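You operate a simulated robot arm through the tools that you are given. There is no shell and no other tool. Be economical: measure what you need, move in short steps, check, and stop when the job is done.

Carry out the task below with a simulated robot arm. There is one attempt and no reset: what you move stays moved.

Task
Fetch the brown straw carton from the top of the wooden table and set it on top of the large napkin carton. Then put the blue paper case on the top of the wooden table away on the top of the steel table. Then fetch the blue milk carton and stand it on top of the clear medium cups. Then put the cup carton from the low shelf of the long bench on the red tray. Then take the blue striped packet and leave it on the green card tray. Then put the yellow dotted packet in the deep brown tray. Then take the green striped packet and leave it on the blue card tray. Then pull the drawer left of the sink open. Do these in the order given. Set down upright: straw carton, blue milk carton, cup carton.

The check looks at the end state, three seconds after you hand in, the way a careful person would. Anything else that was tipped, shoved, dropped, spilled or broken makes it a failure.

Robot
A 7-joint arm with a vacuum gripper on a trunk, on a base that drives. Base frame: it is fixed to the floor where the robot stands at the start and does not move with it; the origin is under the middle of the robot, x ahead of it, y to its left, z up; the surface under the hand at the start is at about z = 840. Lengths are in mm, angles in rad, forces in N, time in s.
With the tool pointing down near the work surface it reaches from about 100 to 620 mm from the robot's upright axis, wherever it stands. Its first joint turns from -1.204 to 3.002 rad. Places, roughly: blue card tray (14x23x3 cm) [1300, -3700, 900]; blue milk carton [500, 250, 1000]; blue paper case (9x9x4 cm) [300, -100, 800]; blue striped packet (9x4x4 cm) [-1700, -1200, 900]; cup carton [-1500, 250, 250]; deep brown tray (15x20x5 cm) [3300, -7000, 500]; drawer left of the sink [1300, -2700, 800]; green card tray (14x23x3 cm) [-1800, -1700, 900]; green striped packet (9x4x4 cm) [3300, -6700, 500]; large napkin carton [250, 0, 1000]; medium cups [500, 250, 1000]; red tray (17x19x11 cm) [-1800, -4600, 900]; straw carton [500, -250, 1000]; top of the steel table [-1800, -3000, 900]; yellow dotted packet (5x5x5 cm) [3300, -6700, 500]. Payload 1.06 kg.
Tool frame: the origin (TCP) lies in the middle of the cups' lips, and z points out of the cups. The gripper has 1 cup of 24 mm across, covering 24 by 24 mm (tool x, y); the bellows give 8 mm. With the vacuum on, a cup seals on a smooth face that it is pressed against (1 to 4 N); it does not hold porous or soft things. The pull reaches 23 N.
Orientation is that of the tool frame in the base frame, as a unit quaternion [w, x, y, z]. With the cups facing straight down, the tool's x points along the base's -x, its y along +y and its z along -z.

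Tools
- The arm moves only by the tool jog_arm. Its argument "series" is a list of rows, each an object of numbers (a shift or turn left out is 0, a gripper value left out holds the last): "suction": the vacuum: 1 switches it on, 0 off; "dx", "dy", "dz": the shift along the tool's x, y, z in units of 400 mm (1.0 is 400 mm); "ax", "ay", "az": the turn, a rotation vector about the tool's x, y, z in units of 45 degrees (1.0 is 45 degrees). In form: [{"suction": .., "dx": .., "dy": .., "dz": .., "ax": .., "ay": .., "az": ..}, ...]. A call has 1 to 10 rows; each row is the pose to reach, as a shift and turn from the pose commanded when the call began, along the tool's axes at that moment. A call with a number of a shift or a turn outside -1 to 1 is refused whole. Each row takes 0.2 s and may step no farther than 50 mm and 0.15 rad from the row before; otherwise, or with a gripper value out of range, the whole call is refused. Where a pose cannot be reached the arm comes as near as it can. A force on the tool above 40 N (or 10 N above the force at the start of the call, whichever is more), or a blocked arm, ends the call early, and 0.2 s more pass. The pull builds up within a second once a cup has sealed. Time passes only in rows, and 0.2 s behind the last, so rows that repeat a pose give it time. It gives the time, the measured TCP pose, the force on the tool (base axes) and the pull of the vacuum at its end, in the units of the frame above (readings bear some noise), with the torque about the TCP (base axes, N m) and any sound that the robot's microphone picked up.
- Cameras (640 x 400 px; columns grow to the right, rows downward): "scene" is now at [168.4, -7.7, 1255.8]; the picture's right is [-0.09, -1.00, 0.00], its down [-0.38, 0.03, -0.92] and it looks along [0.92, -0.08, -0.38] (base axes); focal length 214 px, centre (320, 200). "wrist" rides on the gripper at [78, 19, -96] in the tool frame; the picture's right is [-0.24, 0.97, 0.00], its down [-0.71, -0.17, -0.69] and it looks along [-0.67, -0.16, 0.73] (tool axes); focal length 243 px, centre (320, 200). There is no depth. A picture from a camera that has moved, and an enlarged one, comes with that camera's place and axes in the base frame and with its lens.
- camera(camera): a new picture of that camera. The clock stands still meanwhile.
- move_column(by): slides the trunk up (or, below 0, down) by that many mm; the arm and the scene camera ride with it, the base frame stays. It gives what a move gives, with no picture.
- base_move(legs): drives the robot by 1 to 6 legs, each [ahead, left, turn to the left] in mm, mm and rad, along the robot's own axes; the way and the turn of a leg run together, so that a leg with both is an arc; at most 1500 mm and 3.142 rad a leg. The arm and the cameras ride along, it lands a little off, and it stops where it bumps. It gives what a move gives.
- head_to(pan, tilt): turns the head with the scene camera to pan (to the left, within 1.396 rad either way) and tilt (down, from -0.506 to 1.204), counted from straight ahead of the robot. It gives what a move gives.
- close_up(camera, box): a new picture of the part [left, top, right, bottom] of that camera's present view, enlarged. The clock stands still meanwhile.
- job_done(): hands the job in; it is judged then, once.

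Go step by step. Nothing tells you exact positions but the pictures and the camera data: compare them with the known pose of the tool, close in by small moves and look again before you grip or let go. The budget is 217 turns and 202 pictures, counting those below and the enlarged ones. Unless the task says otherwise, let go and move clear before handing in, and close with one line.

The tools are called after "Call:" as name(argument=value, ...) on one line, values as JSON. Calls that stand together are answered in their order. jog_arm: Moves the arm, as the interface text tells. Its arguments: {"type":"object","properties":{"series":{"type":"array","items":{"type":"object","properties":{"suction":{"type":"number"},"dx":{"type":"number"},"dy":{"type":"number"},"dz":{"type":"number"},"ax":{"type":"number"},"ay":{"type":"number"},"az":{"type":"number"}}}}},"required":["series"]} The other tools are called the same way: move_column (by) slides the trunk up or down; base_move (legs) drives the base; head_to (pan, tilt) turns the head that bears the scene camera; camera (camera) takes a picture; close_up (camera, box) takes an enlarged picture of a part of a camera's view; job_done () hands the job in.

At the start:

```text
clock: 0.0
eef_pos: [277.4, -50.2, 1185.4]
ee_rot: [0.005, 0.009, 1.0, -0.002]
ft_force: [105.1, -20.3, -60.6]
torque: [0.87, 4.22, 0.08]
pull: 0.0
trunk travel left (down, up): [-400.0, 92.0]
robot x, y, heading: [3.1, 1.7, -0.0]
head pan, tilt: [-0.07, 0.553]
```

scene: 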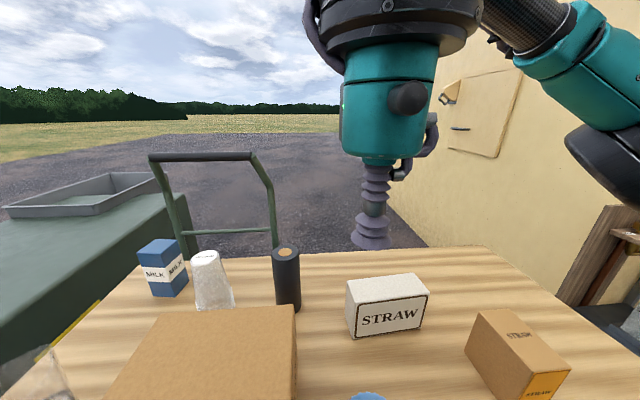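
wrist: 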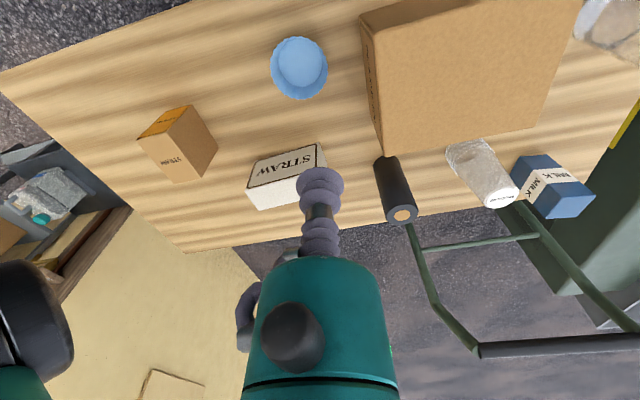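

I see the wooden table with the brown straw carton at right, the white straw carton, a large brown carton at left, the milk carton and the clear cups. I'll tilt the head down for a better view before starting.

Call:
head_to(pan=-0.3, tilt=1.0)

Call:
camera(camera="scene")

Call:
close_up(camera="wrist", box=[120, 20, 360, 220])

```text
clock: 0.9
eef_pos: [280.8, -53.1, 1183.1]
ee_rot: [0.006, 0.007, 1.0, -0.007]
ft_force: [76.1, -80.4, -63.8]
torque: [6.92, 0.89, 7.12]
pull: 0.0
trunk travel left (down, up): [-400.0, 92.0]
robot x, y, heading: [0.6, -1.6, -0.001]
head pan, tilt: [-0.3, 1.0]
```

```text
199 pictures are left
camera scene: at [165.3, -18.2, 1247.0], right [-0.21, -0.98, 0.0], down [-0.46, 0.1, -0.88], along [0.86, -0.18, -0.47], focal length 214 px, centre (320, 200)
```

scene: 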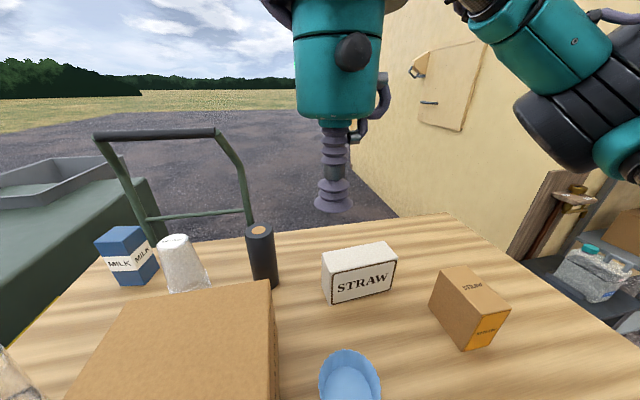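

```text
2.00 times, centred on (240, 120) of wrist
camera zoom: at [201.8, -30.5, 1277.5], right [0.25, 0.97, -0.01], down [0.7, -0.17, 0.7], along [0.67, -0.18, -0.72], focal length 485 px, centre (480, 360)
```

zoom: 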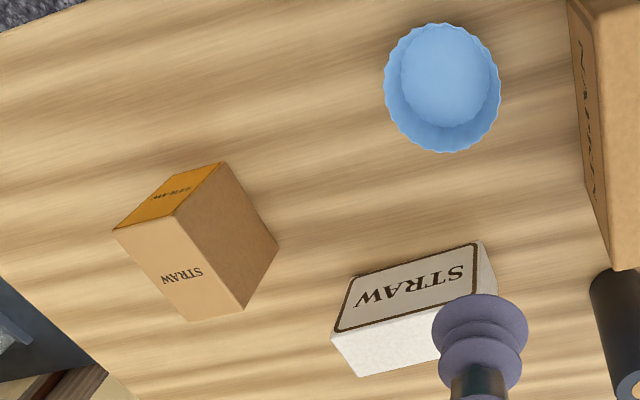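

I'll check whether the head has settled, and take a close-up of the brown carton to see which way up it is.

Call:
jog_arm(series=[{"dx": 0}, {"dx": 0}, {"dx": 0}, {"dx": 0}, {"dx": 0}])

Call:
camera(camera="scene")

Call:
close_up(camera="wrist", box=[130, 90, 230, 190])

```text
clock: 2.1
eef_pos: [281.4, -52.5, 1182.1]
ee_rot: [0.007, 0.01, 1.0, -0.008]
ft_force: [79.8, -72.9, -63.5]
torque: [6.17, 1.27, 6.28]
pull: 0.1
trunk travel left (down, up): [-400.0, 92.0]
robot x, y, heading: [-2.5, 2.3, 0.002]
head pan, tilt: [-0.3, 1.0]
```

```text
197 pictures are left
camera scene: at [164.9, -19.3, 1246.3], right [-0.22, -0.98, 0.0], down [-0.46, 0.1, -0.88], along [0.86, -0.19, -0.47], focal length 214 px, centre (320, 200)
```

scene: 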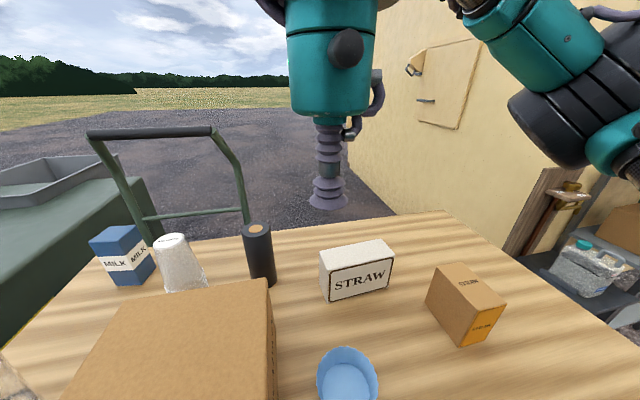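

```text
4.00 times, centred on (180, 140) of wrist
camera zoom: at [202.1, -29.9, 1277.2], right [0.25, 0.97, -0.01], down [0.7, -0.17, 0.7], along [0.67, -0.18, -0.72], focal length 970 px, centre (880, 440)
```

zoom: 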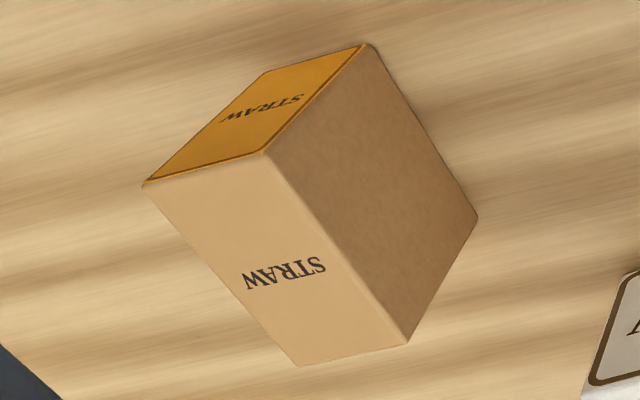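

The hand's wrist camera is right next to the head camera, and the force readings suggest they touch. I'll move the arm forward clear of the head.

Call:
jog_arm(series=[{"dx": -0.1}, {"dx": -0.2}, {"dx": -0.3}, {"dx": -0.3}, {"dx": -0.3}])

Call:
camera(camera="scene")

Call:
camera(camera="wrist")

```text
clock: 3.3
eef_pos: [399.2, -58.3, 1187.0]
ee_rot: [0.004, 0.01, 1.0, -0.003]
ft_force: [-0.1, -0.6, -0.4]
torque: [-0.03, -0.02, -0.02]
pull: 0.1
trunk travel left (down, up): [-400.0, 92.0]
robot x, y, heading: [-0.0, 3.6, 0.003]
head pan, tilt: [-0.3, 1.0]
```

```text
195 pictures are left
camera scene: at [142.6, -19.9, 1204.8], right [-0.3, -0.96, 0.0], down [-0.8, 0.25, -0.54], along [0.52, -0.16, -0.84], focal length 214 px, centre (320, 200)
```

scene: 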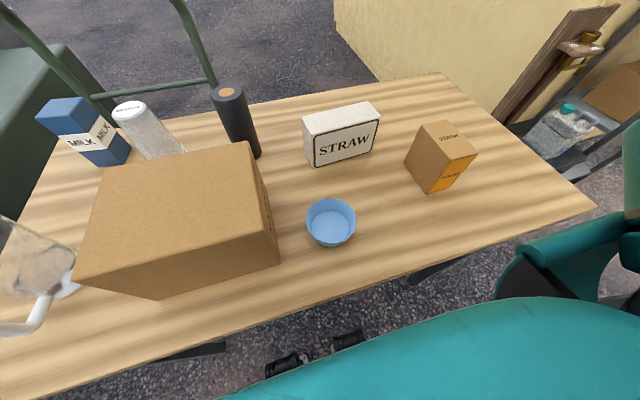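

```text
194 pictures are left
camera wrist: at [320.6, -34.9, 1282.2], right [0.25, 0.97, 0.0], down [0.7, -0.18, 0.69], along [0.67, -0.18, -0.72], focal length 243 px, centre (320, 200)
```

wrist: 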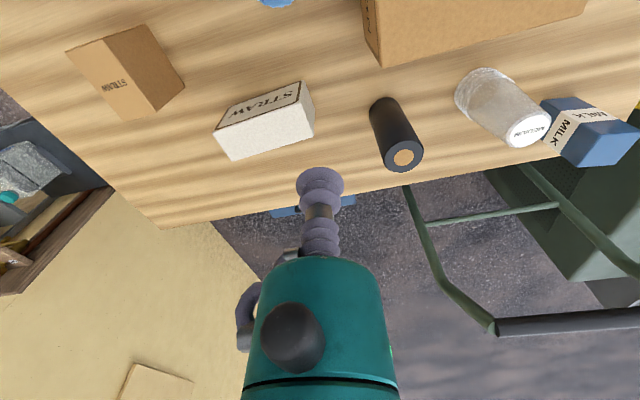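

Clear now; the table layout is visible. I'll zoom on the carton for corner measurements.

Call:
close_up(camera="scene", box=[380, 100, 500, 210])

Call:
close_up(camera="scene", box=[60, 80, 380, 320])

Call:
close_up(camera="wrist", box=[40, 10, 220, 130])

```text
3.64 times, centred on (440, 155) of scene
camera zoom: at [142.6, -19.9, 1204.8], right [-0.3, -0.96, 0.0], down [-0.8, 0.25, -0.54], along [0.52, -0.16, -0.84], focal length 780 px, centre (-116, 364)
```

zoom: 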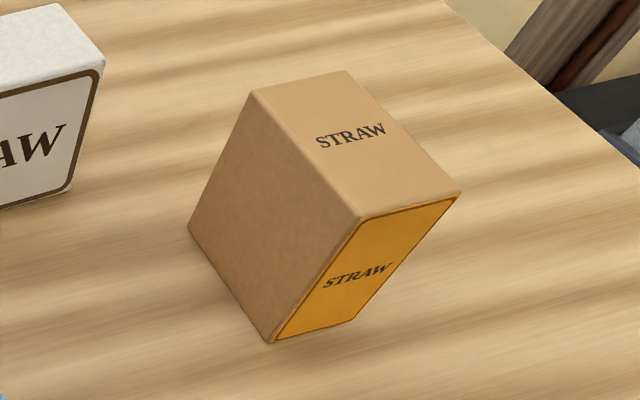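

```text
1.67 times, centred on (220, 200) of scene
camera zoom: at [142.6, -19.9, 1204.8], right [-0.3, -0.96, 0.0], down [-0.8, 0.25, -0.54], along [0.52, -0.16, -0.84], focal length 358 px, centre (487, 200)
```

zoom: 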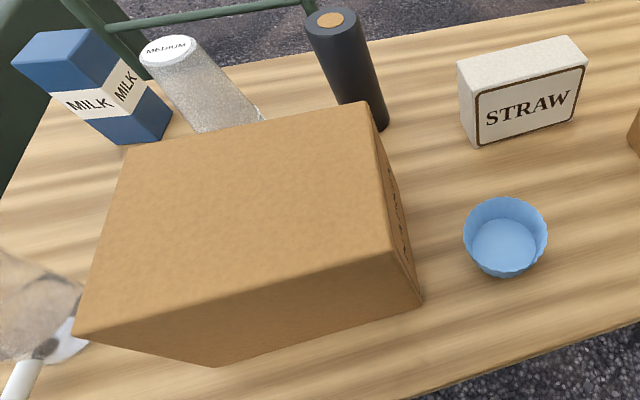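

```text
3.33 times, centred on (130, 70) of wrist
camera zoom: at [320.6, -34.9, 1282.2], right [0.25, 0.97, 0.0], down [0.7, -0.18, 0.69], along [0.67, -0.18, -0.72], focal length 809 px, centre (953, 633)
```

zoom: 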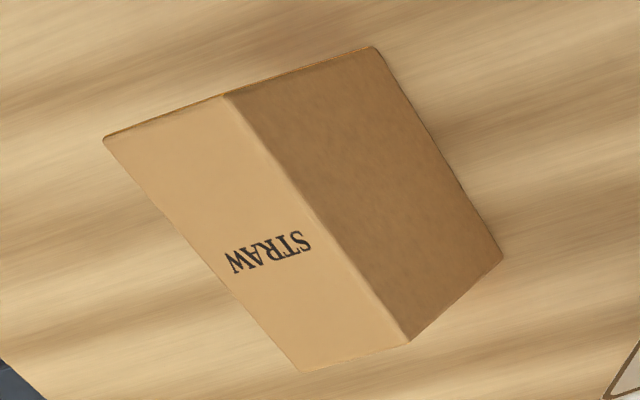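

The brown carton measures about x 315–405, y −302…−358, top at z≈942, and stands upright now. The napkin carton's top is at z≈963, centre about (353, 118). I move above the straw carton.

Call:
jog_arm(series=[{"dx": 0.015, "dy": -0.11}, {"dx": 0.03, "dy": -0.22}, {"dx": 0.05, "dy": -0.34}, {"dx": 0.07, "dy": -0.46}, {"dx": 0.085, "dy": -0.58}, {"dx": 0.0975, "dy": -0.69}, {"dx": 0.0975, "dy": -0.69, "dz": 0.11}, {"dx": 0.0975, "dy": -0.69, "dz": 0.22}, {"dx": 0.0975, "dy": -0.69, "dz": 0.34}, {"dx": 0.0975, "dy": -0.69, "dz": 0.46}])

Call:
camera(camera="scene")

Call:
camera(camera="wrist")

```text
clock: 5.5
eef_pos: [353.1, -329.0, 1005.3]
ee_rot: [0.005, 0.009, 1.0, -0.002]
ft_force: [0.3, -0.6, -0.8]
torque: [0.0, 0.02, 0.02]
pull: 0.0
out of reach, approached as far as the arm can: row 6
trunk travel left (down, up): [-400.0, 92.0]
robot x, y, heading: [-0.3, 0.7, 0.004]
head pan, tilt: [-0.3, 1.0]
```

```text
190 pictures are left
camera scene: at [142.5, -20.1, 1204.8], right [-0.3, -0.96, 0.0], down [-0.8, 0.25, -0.54], along [0.52, -0.16, -0.84], focal length 214 px, centre (320, 200)
```

scene: 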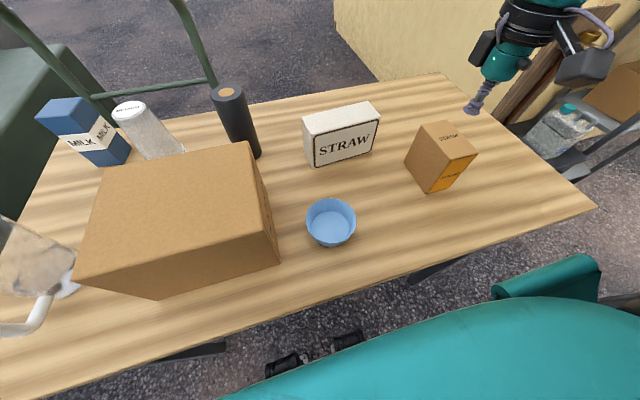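

```text
189 pictures are left
camera wrist: at [273.2, -307.5, 1099.5], right [0.25, 0.97, 0.0], down [0.7, -0.18, 0.69], along [0.67, -0.18, -0.72], focal length 243 px, centre (320, 200)
```

wrist: 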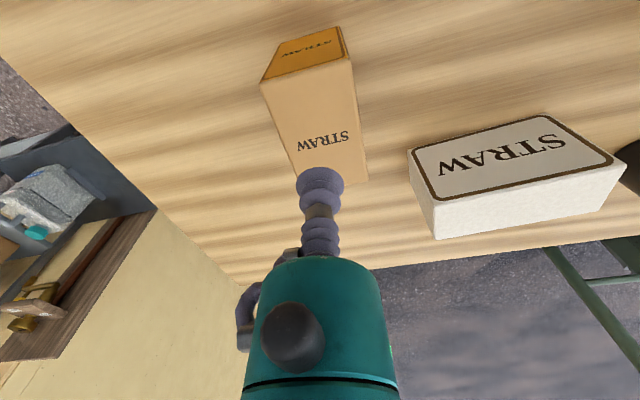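

The cup hangs over the middle of the carton top. I'll go down, switch the vacuum on and press lightly.

Call:
jog_arm(series=[{"dz": 0.06}, {"dz": 0.12}, {"dz": 0.145, "suction": 1}, {"dz": 0.155, "suction": 1}, {"dz": 0.163}, {"dz": 0.163}, {"dz": 0.163}, {"dz": 0.163}])

```text
clock: 7.3
eef_pos: [353.8, -327.6, 938.4]
ee_rot: [0.004, 0.009, 1.0, -0.002]
ft_force: [-4.3, -0.1, 15.0]
torque: [0.06, -0.03, -0.05]
pull: 23.2
trunk travel left (down, up): [-400.0, 92.0]
robot x, y, heading: [0.4, -1.9, 0.002]
head pan, tilt: [-0.3, 1.0]
```

Sealed with full pull. Lift straight up.

Call:
jog_arm(series=[{"dz": -0.05}, {"dz": -0.15}, {"dz": -0.27}, {"dz": -0.39}, {"dz": -0.41}, {"dz": -0.41}])

Call:
camera(camera="scene")

```text
clock: 8.7
eef_pos: [354.3, -328.7, 1101.5]
ee_rot: [0.004, 0.009, 1.0, -0.003]
ft_force: [-0.8, 0.2, -2.2]
torque: [-0.01, 0.01, -0.02]
pull: 23.1
trunk travel left (down, up): [-400.0, 92.0]
robot x, y, heading: [-2.6, 4.0, -0.005]
head pan, tilt: [-0.3, 1.0]
```

```text
188 pictures are left
camera scene: at [142.5, -19.9, 1204.7], right [-0.3, -0.96, 0.0], down [-0.8, 0.25, -0.54], along [0.52, -0.16, -0.84], focal length 214 px, centre (320, 200)
```

scene: 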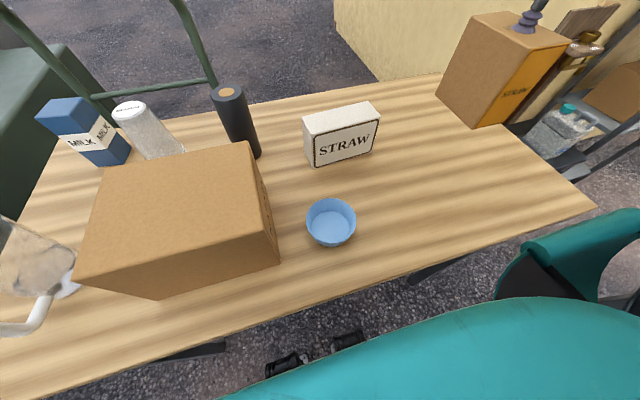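

Carried upright. Now move left over the napkin carton.

Call:
jog_arm(series=[{"dy": 0.1}, {"dy": 0.2}, {"dy": 0.3}, {"dy": 0.4}, {"dy": 0.5}, {"dy": 0.6}, {"dy": 0.7}, {"dy": 0.8}, {"dy": 0.9}, {"dy": 1.0}])

Call:
jog_arm(series=[{"dy": 0.1}, {"dy": 0.1}, {"dy": 0.1}])

Call:
camera(camera="scene")

Call:
camera(camera="wrist")

```text
clock: 10.9
eef_pos: [361.2, 73.6, 1100.2]
ee_rot: [0.004, 0.009, 1.0, -0.003]
ft_force: [-0.1, -0.6, -1.9]
torque: [-0.04, 0.02, -0.04]
pull: 23.3
trunk travel left (down, up): [-400.0, 92.0]
robot x, y, heading: [-0.1, 0.5, 0.001]
head pan, tilt: [-0.3, 1.0]
```

```text
clock: 11.7
eef_pos: [361.3, 112.9, 1100.2]
ee_rot: [0.004, 0.01, 1.0, -0.003]
ft_force: [0.4, 0.3, -3.2]
torque: [-0.02, 0.0, -0.02]
pull: 22.6
trunk travel left (down, up): [-400.0, 92.0]
robot x, y, heading: [0.1, 1.5, 0.002]
head pan, tilt: [-0.3, 1.0]
```

```text
187 pictures are left
camera scene: at [142.6, -19.8, 1204.7], right [-0.3, -0.96, 0.0], down [-0.8, 0.25, -0.54], along [0.52, -0.16, -0.84], focal length 214 px, centre (320, 200)
```

scene: 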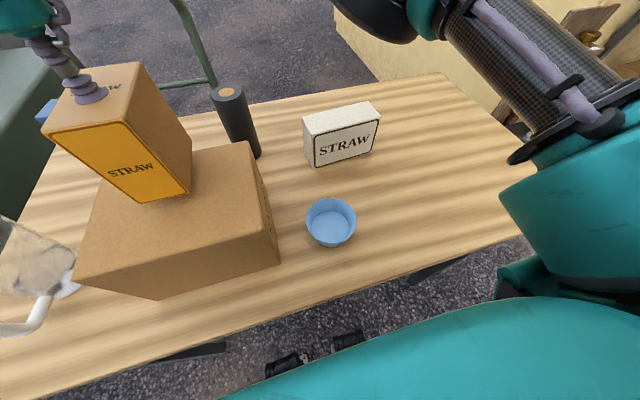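

```text
186 pictures are left
camera wrist: at [283.8, 134.5, 1194.1], right [0.25, 0.97, 0.0], down [0.7, -0.18, 0.69], along [0.67, -0.18, -0.72], focal length 243 px, centre (320, 200)
```

wrist: 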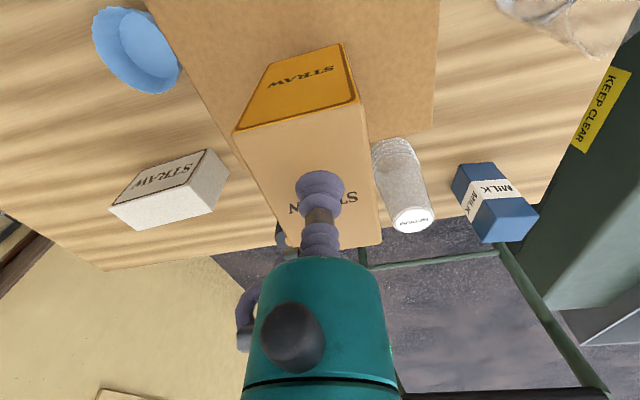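

The carton hangs centred over the napkin carton. I lower it until contact.

Call:
jog_arm(series=[{"dz": 0.05}, {"dz": 0.08}, {"dz": 0.09}, {"dz": 0.095}, {"dz": 0.1}, {"dz": 0.1}])

Call:
camera(camera="scene")

```text
clock: 12.3
eef_pos: [362.4, 112.3, 1076.6]
ee_rot: [0.006, 0.009, 1.0, 0.003]
ft_force: [1.5, -2.8, 17.9]
torque: [-0.06, 0.1, 0.04]
pull: 22.5
trunk travel left (down, up): [-400.0, 92.0]
robot x, y, heading: [0.8, -0.3, 0.004]
head pan, tilt: [-0.3, 1.0]
stopped in row 2: the force on the tool passed its limit at 51 N (the readings are from after the stop); the commanded pose is now the measured one
```

```text
185 pictures are left
camera scene: at [141.9, -20.6, 1204.9], right [-0.3, -0.96, 0.0], down [-0.8, 0.25, -0.54], along [0.52, -0.16, -0.84], focal length 214 px, centre (320, 200)
```

scene: 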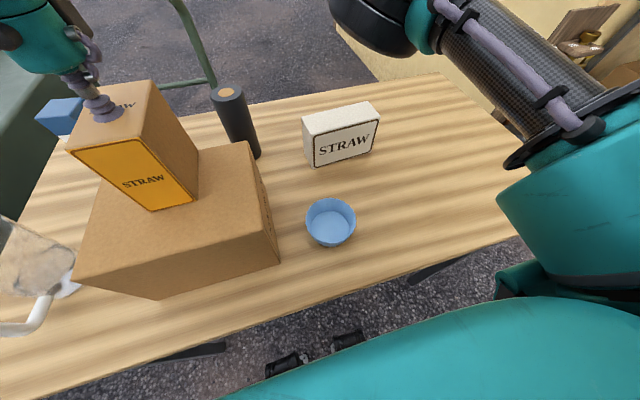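

It touched slightly earlier than I'd estimated; it is resting on the carton. Release and rise.

Call:
jog_arm(series=[{"suction": 0, "dz": -0.005}, {"suction": 0, "dz": -0.005}, {"dz": -0.005}, {"dz": -0.005}, {"dz": -0.01}, {"dz": -0.03}, {"dz": -0.1}, {"dz": -0.2}])

Call:
camera(camera="scene")

Call:
camera(camera="wrist")

```text
clock: 14.1
eef_pos: [362.2, 113.1, 1156.9]
ee_rot: [0.006, 0.009, 1.0, 0.002]
ft_force: [0.0, -0.3, 0.3]
torque: [-0.02, 0.01, 0.01]
pull: 0.0
trunk travel left (down, up): [-400.0, 92.0]
robot x, y, heading: [1.4, -1.5, -0.001]
head pan, tilt: [-0.3, 1.0]
```

```text
184 pictures are left
camera scene: at [142.3, -19.9, 1204.8], right [-0.3, -0.96, 0.0], down [-0.8, 0.25, -0.54], along [0.52, -0.16, -0.84], focal length 214 px, centre (320, 200)
```

scene: 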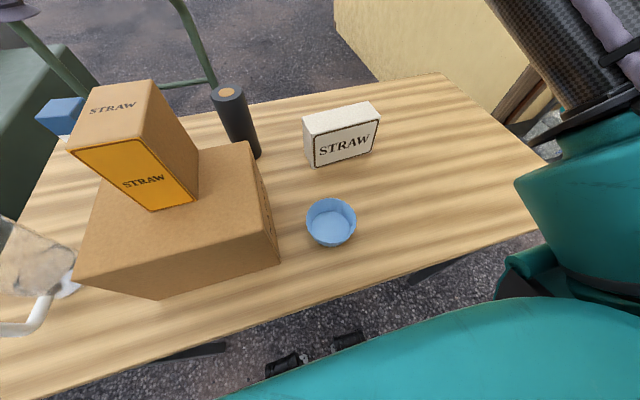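

```text
183 pictures are left
camera wrist: at [283.3, 133.1, 1251.3], right [0.25, 0.97, 0.01], down [0.7, -0.19, 0.69], along [0.67, -0.17, -0.72], focal length 243 px, centre (320, 200)
```

wrist: 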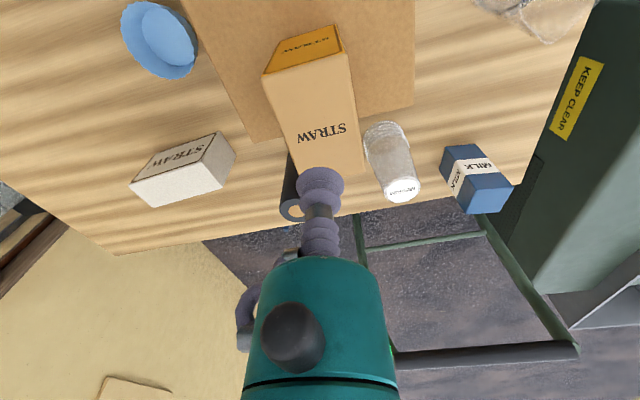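

The straw carton stands on the napkin carton. Next, the blue paper case, at about (298, −91); I move above it.

Call:
jog_arm(series=[{"dx": 0.03, "dy": -0.1}, {"dx": 0.06, "dy": -0.2}, {"dx": 0.1, "dy": -0.31}, {"dx": 0.13, "dy": -0.41}, {"dx": 0.16, "dy": -0.51}, {"dx": 0.16, "dy": -0.51, "dz": 0.12}, {"dx": 0.16, "dy": -0.51, "dz": 0.24}, {"dx": 0.16, "dy": -0.51, "dz": 0.36}, {"dx": 0.16, "dy": -0.51, "dz": 0.48}, {"dx": 0.16, "dy": -0.51, "dz": 0.58}])

Call:
camera(camera="scene")

Call:
camera(camera="wrist")

```text
clock: 14.9
eef_pos: [323.9, -9.4, 1156.8]
ee_rot: [0.006, 0.027, 1.0, 0.005]
ft_force: [10.2, 18.2, 3.3]
torque: [-2.1, 1.53, -1.78]
pull: 0.0
trunk travel left (down, up): [-400.0, 92.0]
robot x, y, heading: [1.1, -2.1, 0.006]
head pan, tilt: [-0.3, 1.0]
stopped in row 4: the force on the tool passed its limit at 74 N (the readings are from after the stop); the commanded pose is now the measured one
```

```text
182 pictures are left
camera scene: at [141.4, -22.6, 1204.2], right [-0.34, -0.94, 0.0], down [-0.8, 0.29, -0.53], along [0.5, -0.18, -0.85], focal length 214 px, centre (320, 200)
```

scene: 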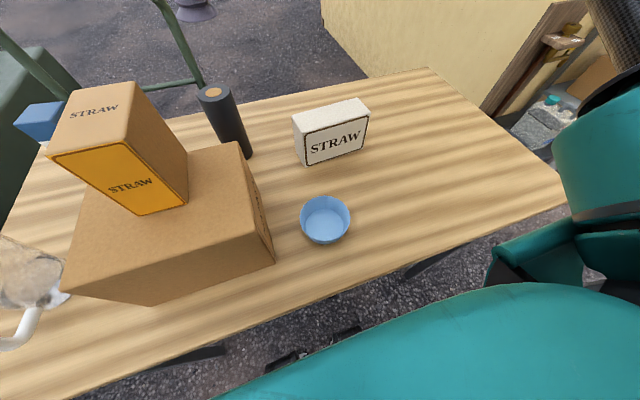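

```text
181 pictures are left
camera wrist: at [245.6, 13.7, 1250.7], right [0.29, 0.96, 0.01], down [0.69, -0.22, 0.69], along [0.67, -0.19, -0.72], focal length 243 px, centre (320, 200)
```

wrist: 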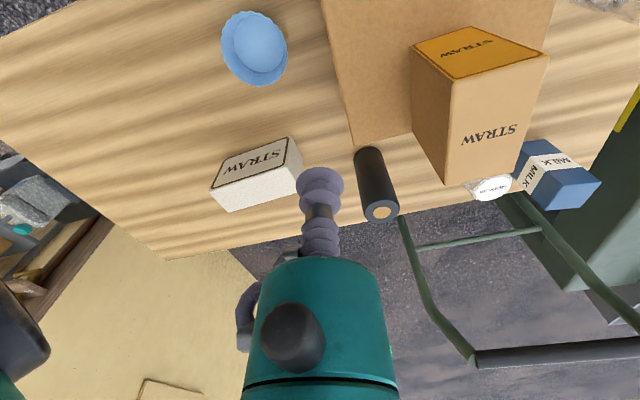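

The hand bumped the head. I'll move the arm forward away from it, then back the base up 150 mm to get room for the paper case.

Call:
jog_arm(series=[{"dx": -0.1}, {"dx": -0.2}, {"dx": -0.2}])

Call:
base_move(legs=[[-150, 0, 0]])

Call:
camera(camera="scene")

Call:
camera(camera="wrist")

```text
clock: 15.7
eef_pos: [405.3, -15.5, 1155.1]
ee_rot: [0.006, 0.025, 1.0, 0.004]
ft_force: [-0.5, 0.0, 1.3]
torque: [0.0, -0.05, 0.0]
pull: 0.0
trunk travel left (down, up): [-400.0, 92.0]
robot x, y, heading: [1.3, 0.8, -0.002]
head pan, tilt: [-0.3, 1.0]
```

```text
clock: 17.1
eef_pos: [254.9, -14.2, 1154.6]
ee_rot: [0.006, 0.024, 1.0, 0.004]
ft_force: [-1.6, -0.3, 0.5]
torque: [-0.01, -0.03, 0.0]
pull: 0.1
trunk travel left (down, up): [-400.0, 92.0]
robot x, y, heading: [-153.5, 1.9, 0.001]
head pan, tilt: [-0.3, 1.0]
```

```text
180 pictures are left
camera scene: at [-7.2, -19.9, 1204.9], right [-0.3, -0.96, 0.0], down [-0.8, 0.25, -0.54], along [0.52, -0.16, -0.84], focal length 214 px, centre (320, 200)
```

scene: 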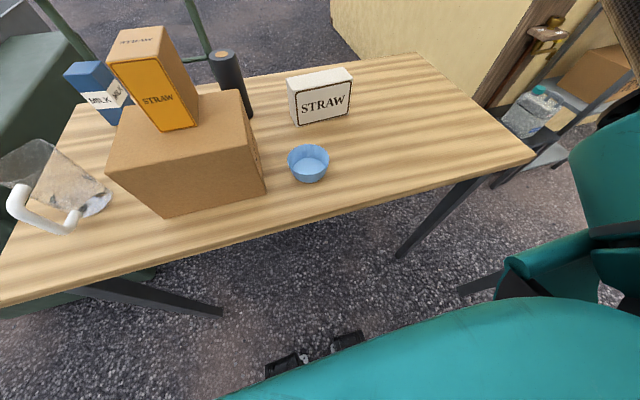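

```text
179 pictures are left
camera wrist: at [176.8, 8.1, 1250.2], right [0.28, 0.96, 0.01], down [0.69, -0.21, 0.69], along [0.67, -0.19, -0.72], focal length 243 px, centre (320, 200)
```

wrist: 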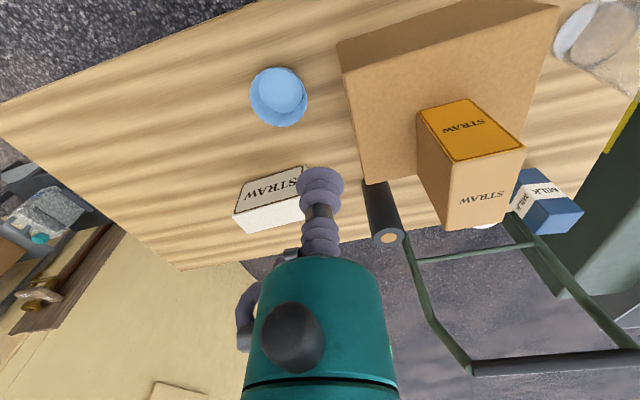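

Case estimated at (300, −94). I move over it and down to about z=930.

Call:
jog_arm(series=[{"dx": -0.06, "dy": -0.1}, {"dx": -0.1225, "dy": -0.194}, {"dx": -0.1225, "dy": -0.194, "dz": 0.12}, {"dx": -0.1225, "dy": -0.194, "dz": 0.24}, {"dx": -0.1225, "dy": -0.194, "dz": 0.36}, {"dx": -0.1225, "dy": -0.194, "dz": 0.48}, {"dx": -0.1225, "dy": -0.194, "dz": 0.56}, {"dx": -0.1225, "dy": -0.194, "dz": 0.56}])

Call:
camera(camera="scene")

Call:
camera(camera="wrist")

```text
clock: 18.9
eef_pos: [304.4, -92.9, 927.7]
ee_rot: [0.006, 0.024, 1.0, 0.004]
ft_force: [0.3, -0.2, -0.8]
torque: [0.02, -0.02, 0.02]
pull: 0.1
trunk travel left (down, up): [-400.0, 92.0]
robot x, y, heading: [-150.6, 3.3, -0.001]
head pan, tilt: [-0.3, 1.0]
```

```text
178 pictures are left
camera scene: at [-6.5, -19.9, 1204.8], right [-0.3, -0.96, 0.0], down [-0.8, 0.25, -0.54], along [0.52, -0.16, -0.84], focal length 214 px, centre (320, 200)
```

scene: 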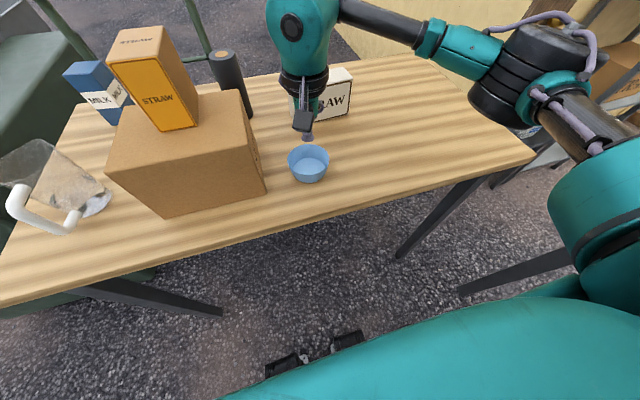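

```text
177 pictures are left
camera wrist: at [225.9, -70.4, 1023.1], right [0.28, 0.96, 0.01], down [0.69, -0.21, 0.69], along [0.67, -0.19, -0.72], focal length 243 px, centre (320, 200)
```

wrist: 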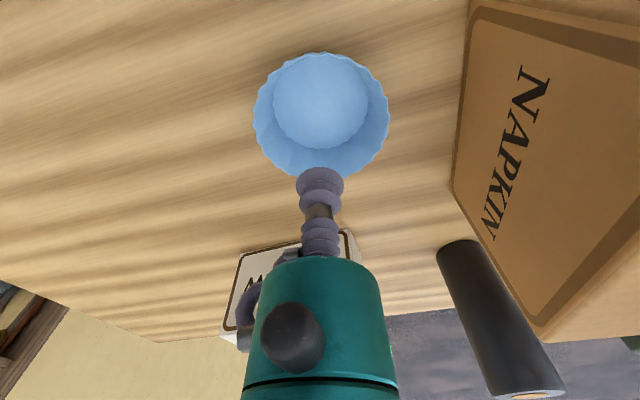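

Fine-adjusting by −7 mm in x and +4 mm in y, then descending into the case.

Call:
jog_arm(series=[{"dx": 0.02, "dy": 0.011, "dz": 0.05}, {"dx": 0.02, "dy": 0.011, "dz": 0.12}, {"dx": 0.02, "dy": 0.011, "dz": 0.18}, {"dx": 0.02, "dy": 0.011, "dz": 0.198, "suction": 1}, {"dx": 0.02, "dy": 0.011, "dz": 0.208}, {"dx": 0.02, "dy": 0.011, "dz": 0.215}, {"dx": 0.02, "dy": 0.011, "dz": 0.215}, {"dx": 0.02, "dy": 0.011, "dz": 0.215}])

Call:
camera(camera="wrist")

```text
clock: 20.7
eef_pos: [295.6, -87.1, 844.9]
ee_rot: [0.006, 0.024, 1.0, 0.004]
ft_force: [0.0, 0.0, -0.1]
torque: [-0.01, 0.02, 0.01]
pull: 22.8
trunk travel left (down, up): [-400.0, 92.0]
robot x, y, heading: [-150.0, 0.2, 0.001]
head pan, tilt: [-0.3, 1.0]
```

```text
176 pictures are left
camera wrist: at [218.5, -64.4, 940.4], right [0.28, 0.96, 0.01], down [0.69, -0.21, 0.69], along [0.67, -0.19, -0.72], focal length 243 px, centre (320, 200)
```

wrist: 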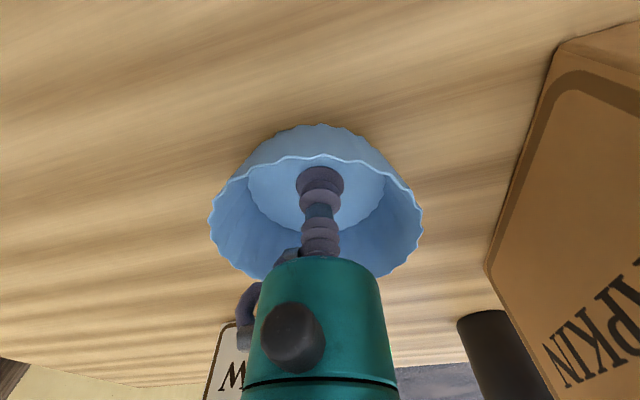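

The case is held with full pull. Lift it and have a look around for the route.

Call:
jog_arm(series=[{"dz": -0.05}, {"dz": -0.15}, {"dz": -0.27}, {"dz": -0.39}, {"dz": -0.5}, {"dz": -0.6}, {"dz": -0.6}])

Call:
head_to(pan=-1.39, tilt=0.35)

Call:
camera(camera="scene")

Call:
camera(camera="wrist")

```text
clock: 22.3
eef_pos: [294.5, -86.6, 1084.1]
ee_rot: [0.006, 0.024, 1.0, 0.004]
ft_force: [0.1, -0.6, 0.3]
torque: [0.0, -0.01, 0.0]
pull: 23.2
trunk travel left (down, up): [-400.0, 92.0]
robot x, y, heading: [-145.6, 0.6, -0.004]
head pan, tilt: [-0.3, 1.0]
```

```text
clock: 23.6
eef_pos: [295.3, -87.8, 1084.1]
ee_rot: [0.007, 0.024, 1.0, 0.004]
ft_force: [0.1, -0.8, 0.8]
torque: [0.02, 0.03, 0.01]
pull: 22.9
trunk travel left (down, up): [-400.0, 92.0]
robot x, y, heading: [-150.8, -2.0, -0.001]
head pan, tilt: [-1.389, 0.351]
```

```text
175 pictures are left
camera scene: at [-56.1, -90.9, 1259.5], right [-0.98, -0.18, 0.0], down [-0.06, 0.34, -0.94], along [0.17, -0.92, -0.34], focal length 214 px, centre (320, 200)
```

scene: 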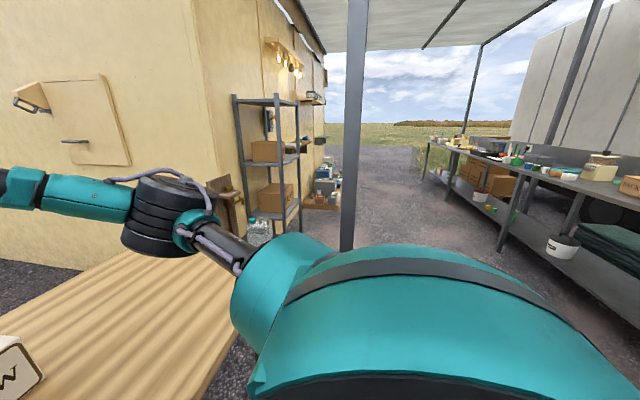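

```text
174 pictures are left
camera wrist: at [217.1, -64.6, 1179.3], right [0.28, 0.96, 0.01], down [0.69, -0.21, 0.69], along [0.67, -0.19, -0.72], focal length 243 px, centre (320, 200)
```

wrist: 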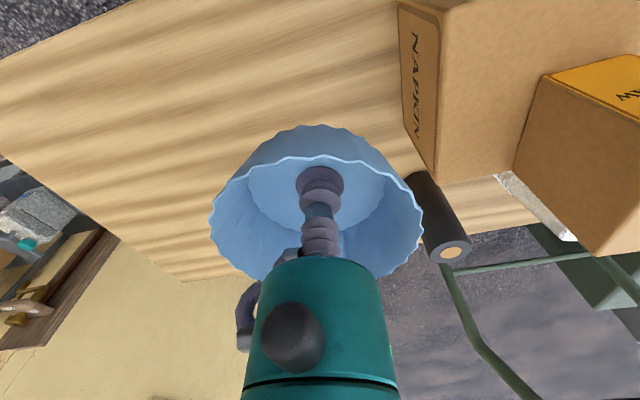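

The corridor runs toward −y, with benches on the −x side and a pole near the start. I'll back off into the corridor, turn right, and look.

Call:
base_move(legs=[[-550, 0, 0], [0, 0, -1.571]])

Call:
head_to(pan=-0.5, tilt=0.4)

Call:
camera(camera="scene")

Call:
head_to(pan=0.5, tilt=0.4)

Call:
camera(camera="scene")

```text
clock: 30.6
eef_pos: [-790.7, -441.4, 1084.0]
ee_rot: [0.007, 0.724, 0.69, -0.001]
ft_force: [-0.3, -0.4, -0.9]
torque: [-0.01, 0.0, -0.01]
pull: 22.4
trunk travel left (down, up): [-400.0, 92.0]
robot x, y, heading: [-706.2, 3.9, -1.575]
head pan, tilt: [-1.389, 0.351]
```

```text
clock: 31.8
eef_pos: [-791.0, -440.7, 1084.6]
ee_rot: [0.008, 0.724, 0.689, -0.001]
ft_force: [0.2, 0.4, -0.4]
torque: [0.0, -0.01, -0.03]
pull: 23.0
trunk travel left (down, up): [-400.0, 92.0]
robot x, y, heading: [-703.0, 1.2, -1.572]
head pan, tilt: [-0.499, 0.4]
```

```text
173 pictures are left
camera scene: at [-745.8, -152.0, 1255.0], right [-0.88, 0.48, 0.0], down [0.19, 0.34, -0.92], along [-0.44, -0.81, -0.39], focal length 214 px, centre (320, 200)
```

scene: 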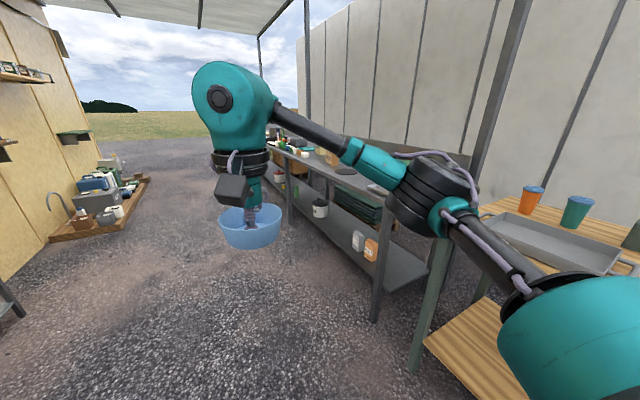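

```text
clock: 33.1
eef_pos: [-791.6, -441.4, 1084.6]
ee_rot: [0.008, 0.725, 0.689, -0.001]
ft_force: [-0.1, 0.7, 0.2]
torque: [-0.01, -0.02, 0.0]
pull: 23.0
trunk travel left (down, up): [-400.0, 92.0]
robot x, y, heading: [-699.7, -0.4, -1.572]
head pan, tilt: [0.499, 0.4]
```

```text
172 pictures are left
camera scene: at [-657.1, -152.2, 1255.0], right [-0.88, -0.48, 0.0], down [-0.19, 0.34, -0.92], along [0.44, -0.81, -0.39], focal length 214 px, centre (320, 200)
```

scene: 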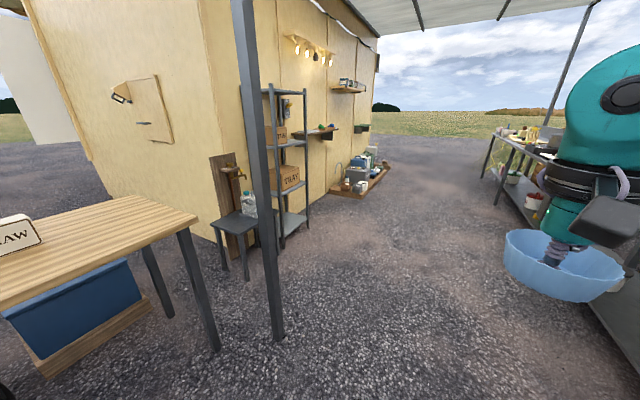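

Corridor is clear at x≈−700. I drive to about y=−2950 and turn to face the steel table.

Call:
base_move(legs=[[1450, 0, 0], [1450, 0, 0], [0, 0, -1.571]])

Call:
head_to(pan=0.1, tilt=0.5)

Call:
camera(camera="scene")

```text
clock: 50.7
eef_pos: [-1212.6, -2778.5, 1083.6]
ee_rot: [0.004, 1.0, -0.024, -0.006]
ft_force: [1.0, 0.4, -0.4]
torque: [0.0, 0.0, -0.01]
pull: 23.0
trunk travel left (down, up): [-400.0, 92.0]
robot x, y, heading: [-767.1, -2867.1, -3.14]
head pan, tilt: [0.499, 0.4]
```

```text
clock: 51.6
eef_pos: [-1212.3, -2778.3, 1084.8]
ee_rot: [0.005, 1.0, -0.024, -0.006]
ft_force: [0.5, 0.7, 0.0]
torque: [0.0, -0.01, -0.02]
pull: 22.4
trunk travel left (down, up): [-400.0, 92.0]
robot x, y, heading: [-765.9, -2867.4, -3.144]
head pan, tilt: [0.099, 0.499]
```

```text
171 pictures are left
camera scene: at [-930.1, -2874.1, 1245.9], right [-0.1, 0.99, 0.0], down [0.48, 0.05, -0.88], along [-0.87, -0.09, -0.48], focal length 214 px, centre (320, 200)
```

scene: 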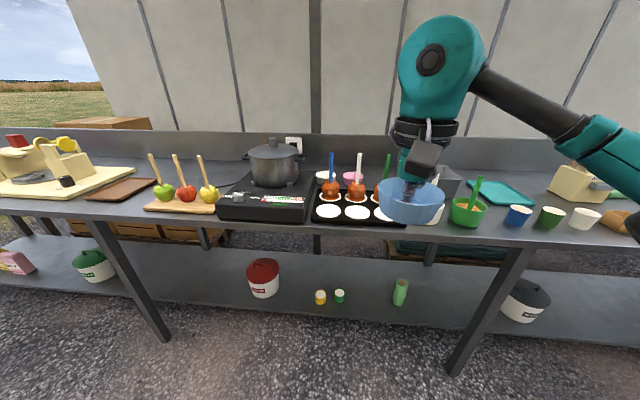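

This busy steel table needs a free spot. I'll zoom over both halves for open areas.

Call:
close_up(camera="scene", box=[400, 130, 640, 260])

Call:
close_up(camera="scene", box=[0, 110, 240, 240])

```text
2.67 times, centred on (520, 195) of scene
camera zoom: at [-930.1, -2874.1, 1245.9], right [-0.1, 0.99, 0.0], down [0.48, 0.05, -0.88], along [-0.87, -0.09, -0.48], focal length 572 px, centre (-213, 213)
```

zoom: 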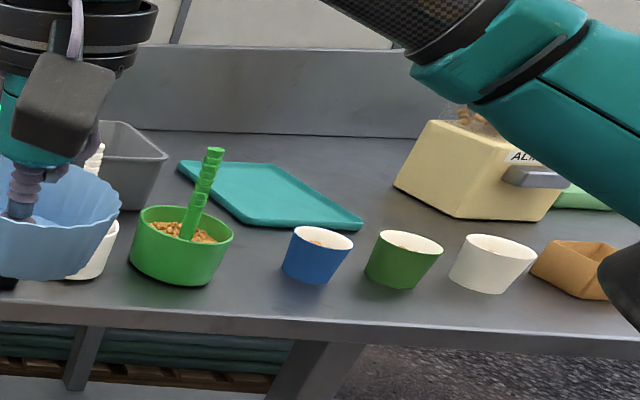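

```text
2.67 times, centred on (120, 175) of scene
camera zoom: at [-930.1, -2874.1, 1245.9], right [-0.1, 0.99, 0.0], down [0.48, 0.05, -0.88], along [-0.87, -0.09, -0.48], focal length 572 px, centre (853, 267)
```

zoom: 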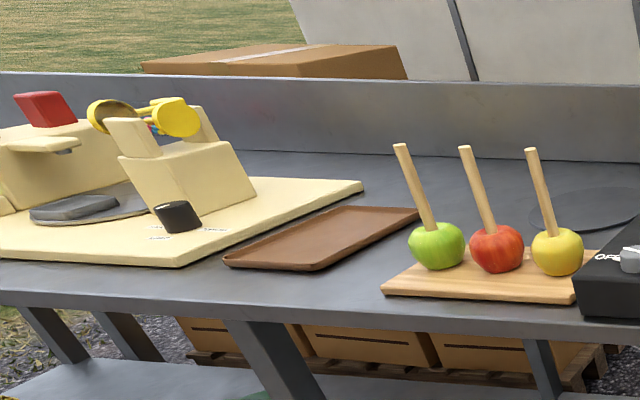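

A gap exists between the teal board and the almond box, about (−1660, −2180). I'll slide right to look at it squarely, and see farther right.

Call:
base_move(legs=[[0, -690, 0], [150, 0, 0]])

Call:
head_to(pan=-0.2, tilt=0.6)

Call:
camera(camera="scene")

```text
clock: 59.3
eef_pos: [-1375.7, -2068.5, 1084.2]
ee_rot: [0.003, 1.0, -0.022, -0.006]
ft_force: [-0.1, 0.2, -0.2]
torque: [-0.01, -0.02, -0.01]
pull: 23.1
trunk travel left (down, up): [-400.0, 92.0]
robot x, y, heading: [-932.8, -2149.4, -3.137]
head pan, tilt: [0.099, 0.499]
```

```text
clock: 60.1
eef_pos: [-1376.0, -2067.7, 1084.3]
ee_rot: [0.004, 1.0, -0.021, -0.006]
ft_force: [-0.3, -0.6, 0.3]
torque: [-0.01, 0.01, -0.01]
pull: 22.8
trunk travel left (down, up): [-400.0, 92.0]
robot x, y, heading: [-930.3, -2150.5, -3.132]
head pan, tilt: [-0.201, 0.6]
```

```text
168 pictures are left
camera scene: at [-1089.4, -2135.1, 1236.8], right [0.19, 0.98, 0.0], down [0.55, -0.11, -0.83], along [-0.81, 0.16, -0.56], focal length 214 px, centre (320, 200)
```

scene: 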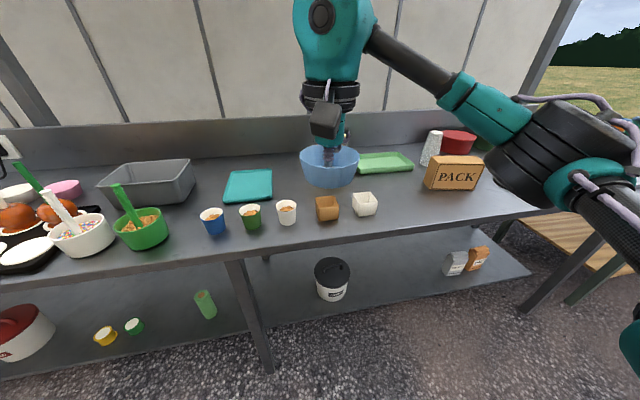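

There's a good free spot at about (−1540, −1810), in front of the green tray, between the small white box and the PACK box. I drive there with the case held high.

Call:
base_move(legs=[[0, -245, 0], [130, 0, 0]])

Call:
head_to(pan=0.0, tilt=0.8)

Call:
camera(camera="scene")

Call:
camera(camera="wrist")

```text
clock: 63.7
eef_pos: [-1512.0, -1830.9, 1084.3]
ee_rot: [0.004, 1.0, -0.023, -0.006]
ft_force: [0.2, 0.8, 0.1]
torque: [0.01, -0.02, -0.05]
pull: 22.8
trunk travel left (down, up): [-400.0, 92.0]
robot x, y, heading: [-1065.2, -1919.6, -3.139]
head pan, tilt: [-0.201, 0.6]
```

```text
clock: 64.4
eef_pos: [-1510.9, -1830.6, 1085.0]
ee_rot: [0.004, 1.0, -0.023, -0.006]
ft_force: [-1.2, 0.3, -1.2]
torque: [0.0, 0.02, -0.05]
pull: 22.9
trunk travel left (down, up): [-400.0, 92.0]
robot x, y, heading: [-1070.6, -1915.5, -3.136]
head pan, tilt: [0.0, 0.799]
```

```text
167 pictures are left
camera scene: at [-1218.8, -1916.9, 1219.9], right [0.0, 1.0, 0.0], down [0.72, 0.0, -0.7], along [-0.7, 0.0, -0.72], focal length 214 px, centre (320, 200)
```

scene: 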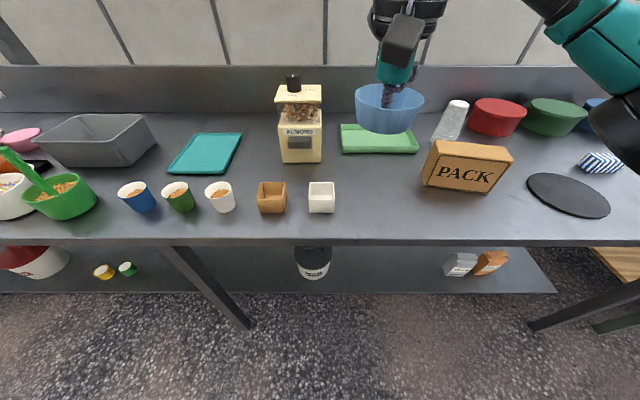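

```text
166 pictures are left
camera wrist: at [-1432.0, -1852.4, 1179.3], right [-0.28, -0.96, 0.01], down [-0.69, 0.21, 0.69], along [-0.67, 0.19, -0.72], focal length 243 px, centre (320, 200)
```

wrist: 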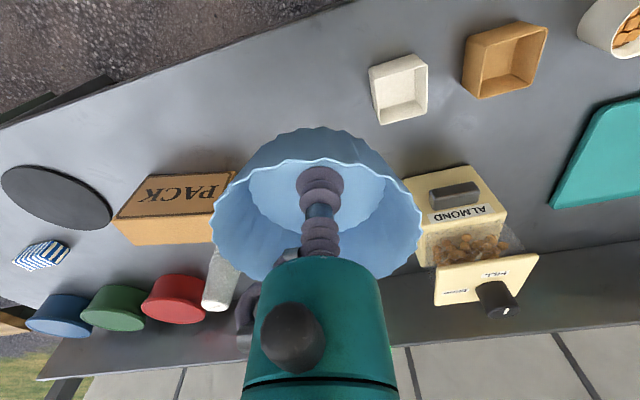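

The spot centre works out at about (−1560, −1787). I'll shift there and go down to near contact.

Call:
jog_arm(series=[{"dx": -0.07, "dy": -0.06}, {"dx": -0.1275, "dy": -0.104}, {"dx": -0.1275, "dy": -0.104, "dz": 0.12}, {"dx": -0.1275, "dy": -0.104, "dz": 0.24}, {"dx": -0.1275, "dy": -0.104, "dz": 0.34}, {"dx": -0.1275, "dy": -0.104, "dz": 0.38}, {"dx": -0.1275, "dy": -0.104, "dz": 0.38}])

Call:
camera(camera="scene")

Call:
camera(camera="wrist")

```text
clock: 66.0
eef_pos: [-1560.6, -1789.9, 931.0]
ee_rot: [0.004, 1.0, -0.022, -0.006]
ft_force: [-0.5, 0.7, 0.0]
torque: [0.02, 0.0, -0.01]
pull: 22.8
trunk travel left (down, up): [-400.0, 92.0]
robot x, y, heading: [-1067.3, -1920.0, -3.137]
head pan, tilt: [0.0, 0.799]
```

```text
165 pictures are left
camera scene: at [-1218.8, -1916.9, 1219.9], right [0.0, 1.0, 0.0], down [0.72, 0.0, -0.7], along [-0.7, 0.0, -0.72], focal length 214 px, centre (320, 200)
```

scene: 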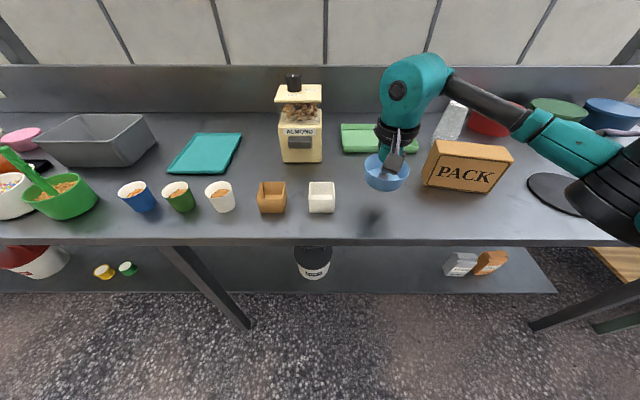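

```text
164 pictures are left
camera wrist: at [-1482.6, -1810.6, 1027.0], right [-0.28, -0.96, 0.01], down [-0.69, 0.21, 0.69], along [-0.67, 0.19, -0.72], focal length 243 px, centre (320, 200)
```

wrist: 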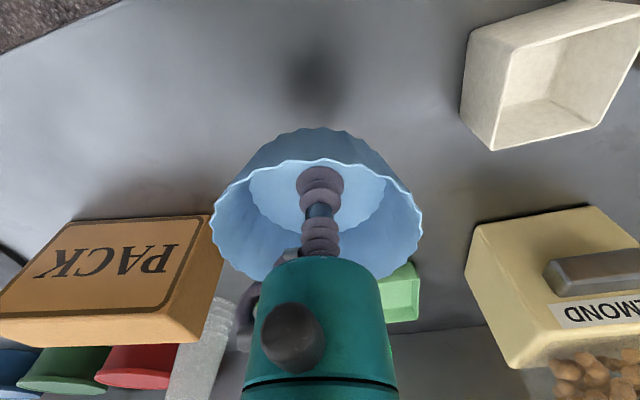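

The case hangs over clear table. I'll lower it gently until contact.

Call:
jog_arm(series=[{"dz": 0.03}, {"dz": 0.045}, {"dz": 0.0525}, {"dz": 0.06}, {"dz": 0.0675}, {"dz": 0.0675}])

Call:
camera(camera="scene")

Call:
camera(camera="wrist")

```text
clock: 67.4
eef_pos: [-1563.6, -1787.6, 905.4]
ee_rot: [0.005, 1.0, -0.023, -0.006]
ft_force: [0.5, 0.1, 0.4]
torque: [-0.03, 0.01, 0.01]
pull: 23.1
trunk travel left (down, up): [-400.0, 92.0]
robot x, y, heading: [-1065.9, -1915.3, -3.141]
head pan, tilt: [0.0, 0.799]
```

```text
163 pictures are left
camera scene: at [-1218.8, -1916.9, 1219.9], right [0.0, 1.0, 0.0], down [0.72, 0.0, -0.7], along [-0.7, 0.0, -0.72], focal length 214 px, centre (320, 200)
```

scene: 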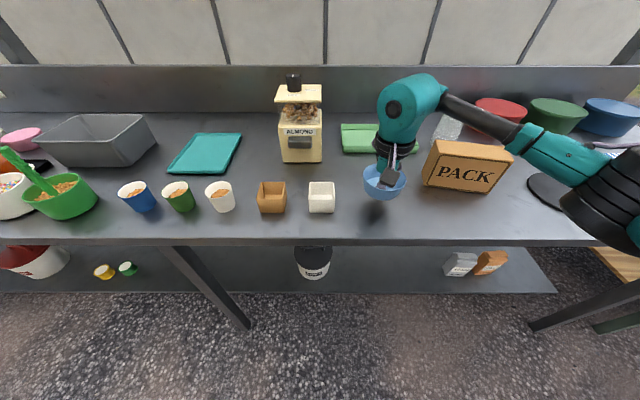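

```text
162 pictures are left
camera wrist: at [-1484.4, -1808.8, 1000.1], right [-0.28, -0.96, 0.01], down [-0.69, 0.21, 0.69], along [-0.67, 0.19, -0.72], focal length 243 px, centre (320, 200)
```

wrist: 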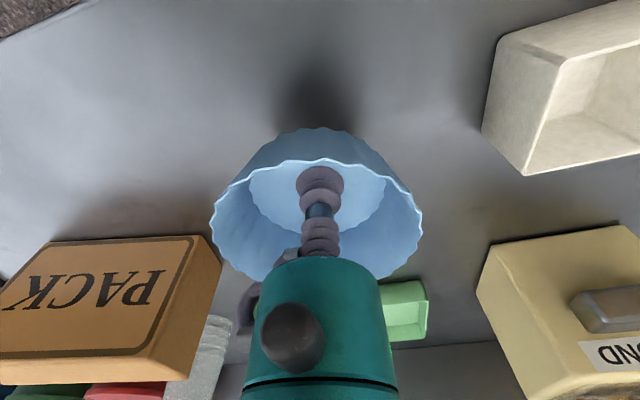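

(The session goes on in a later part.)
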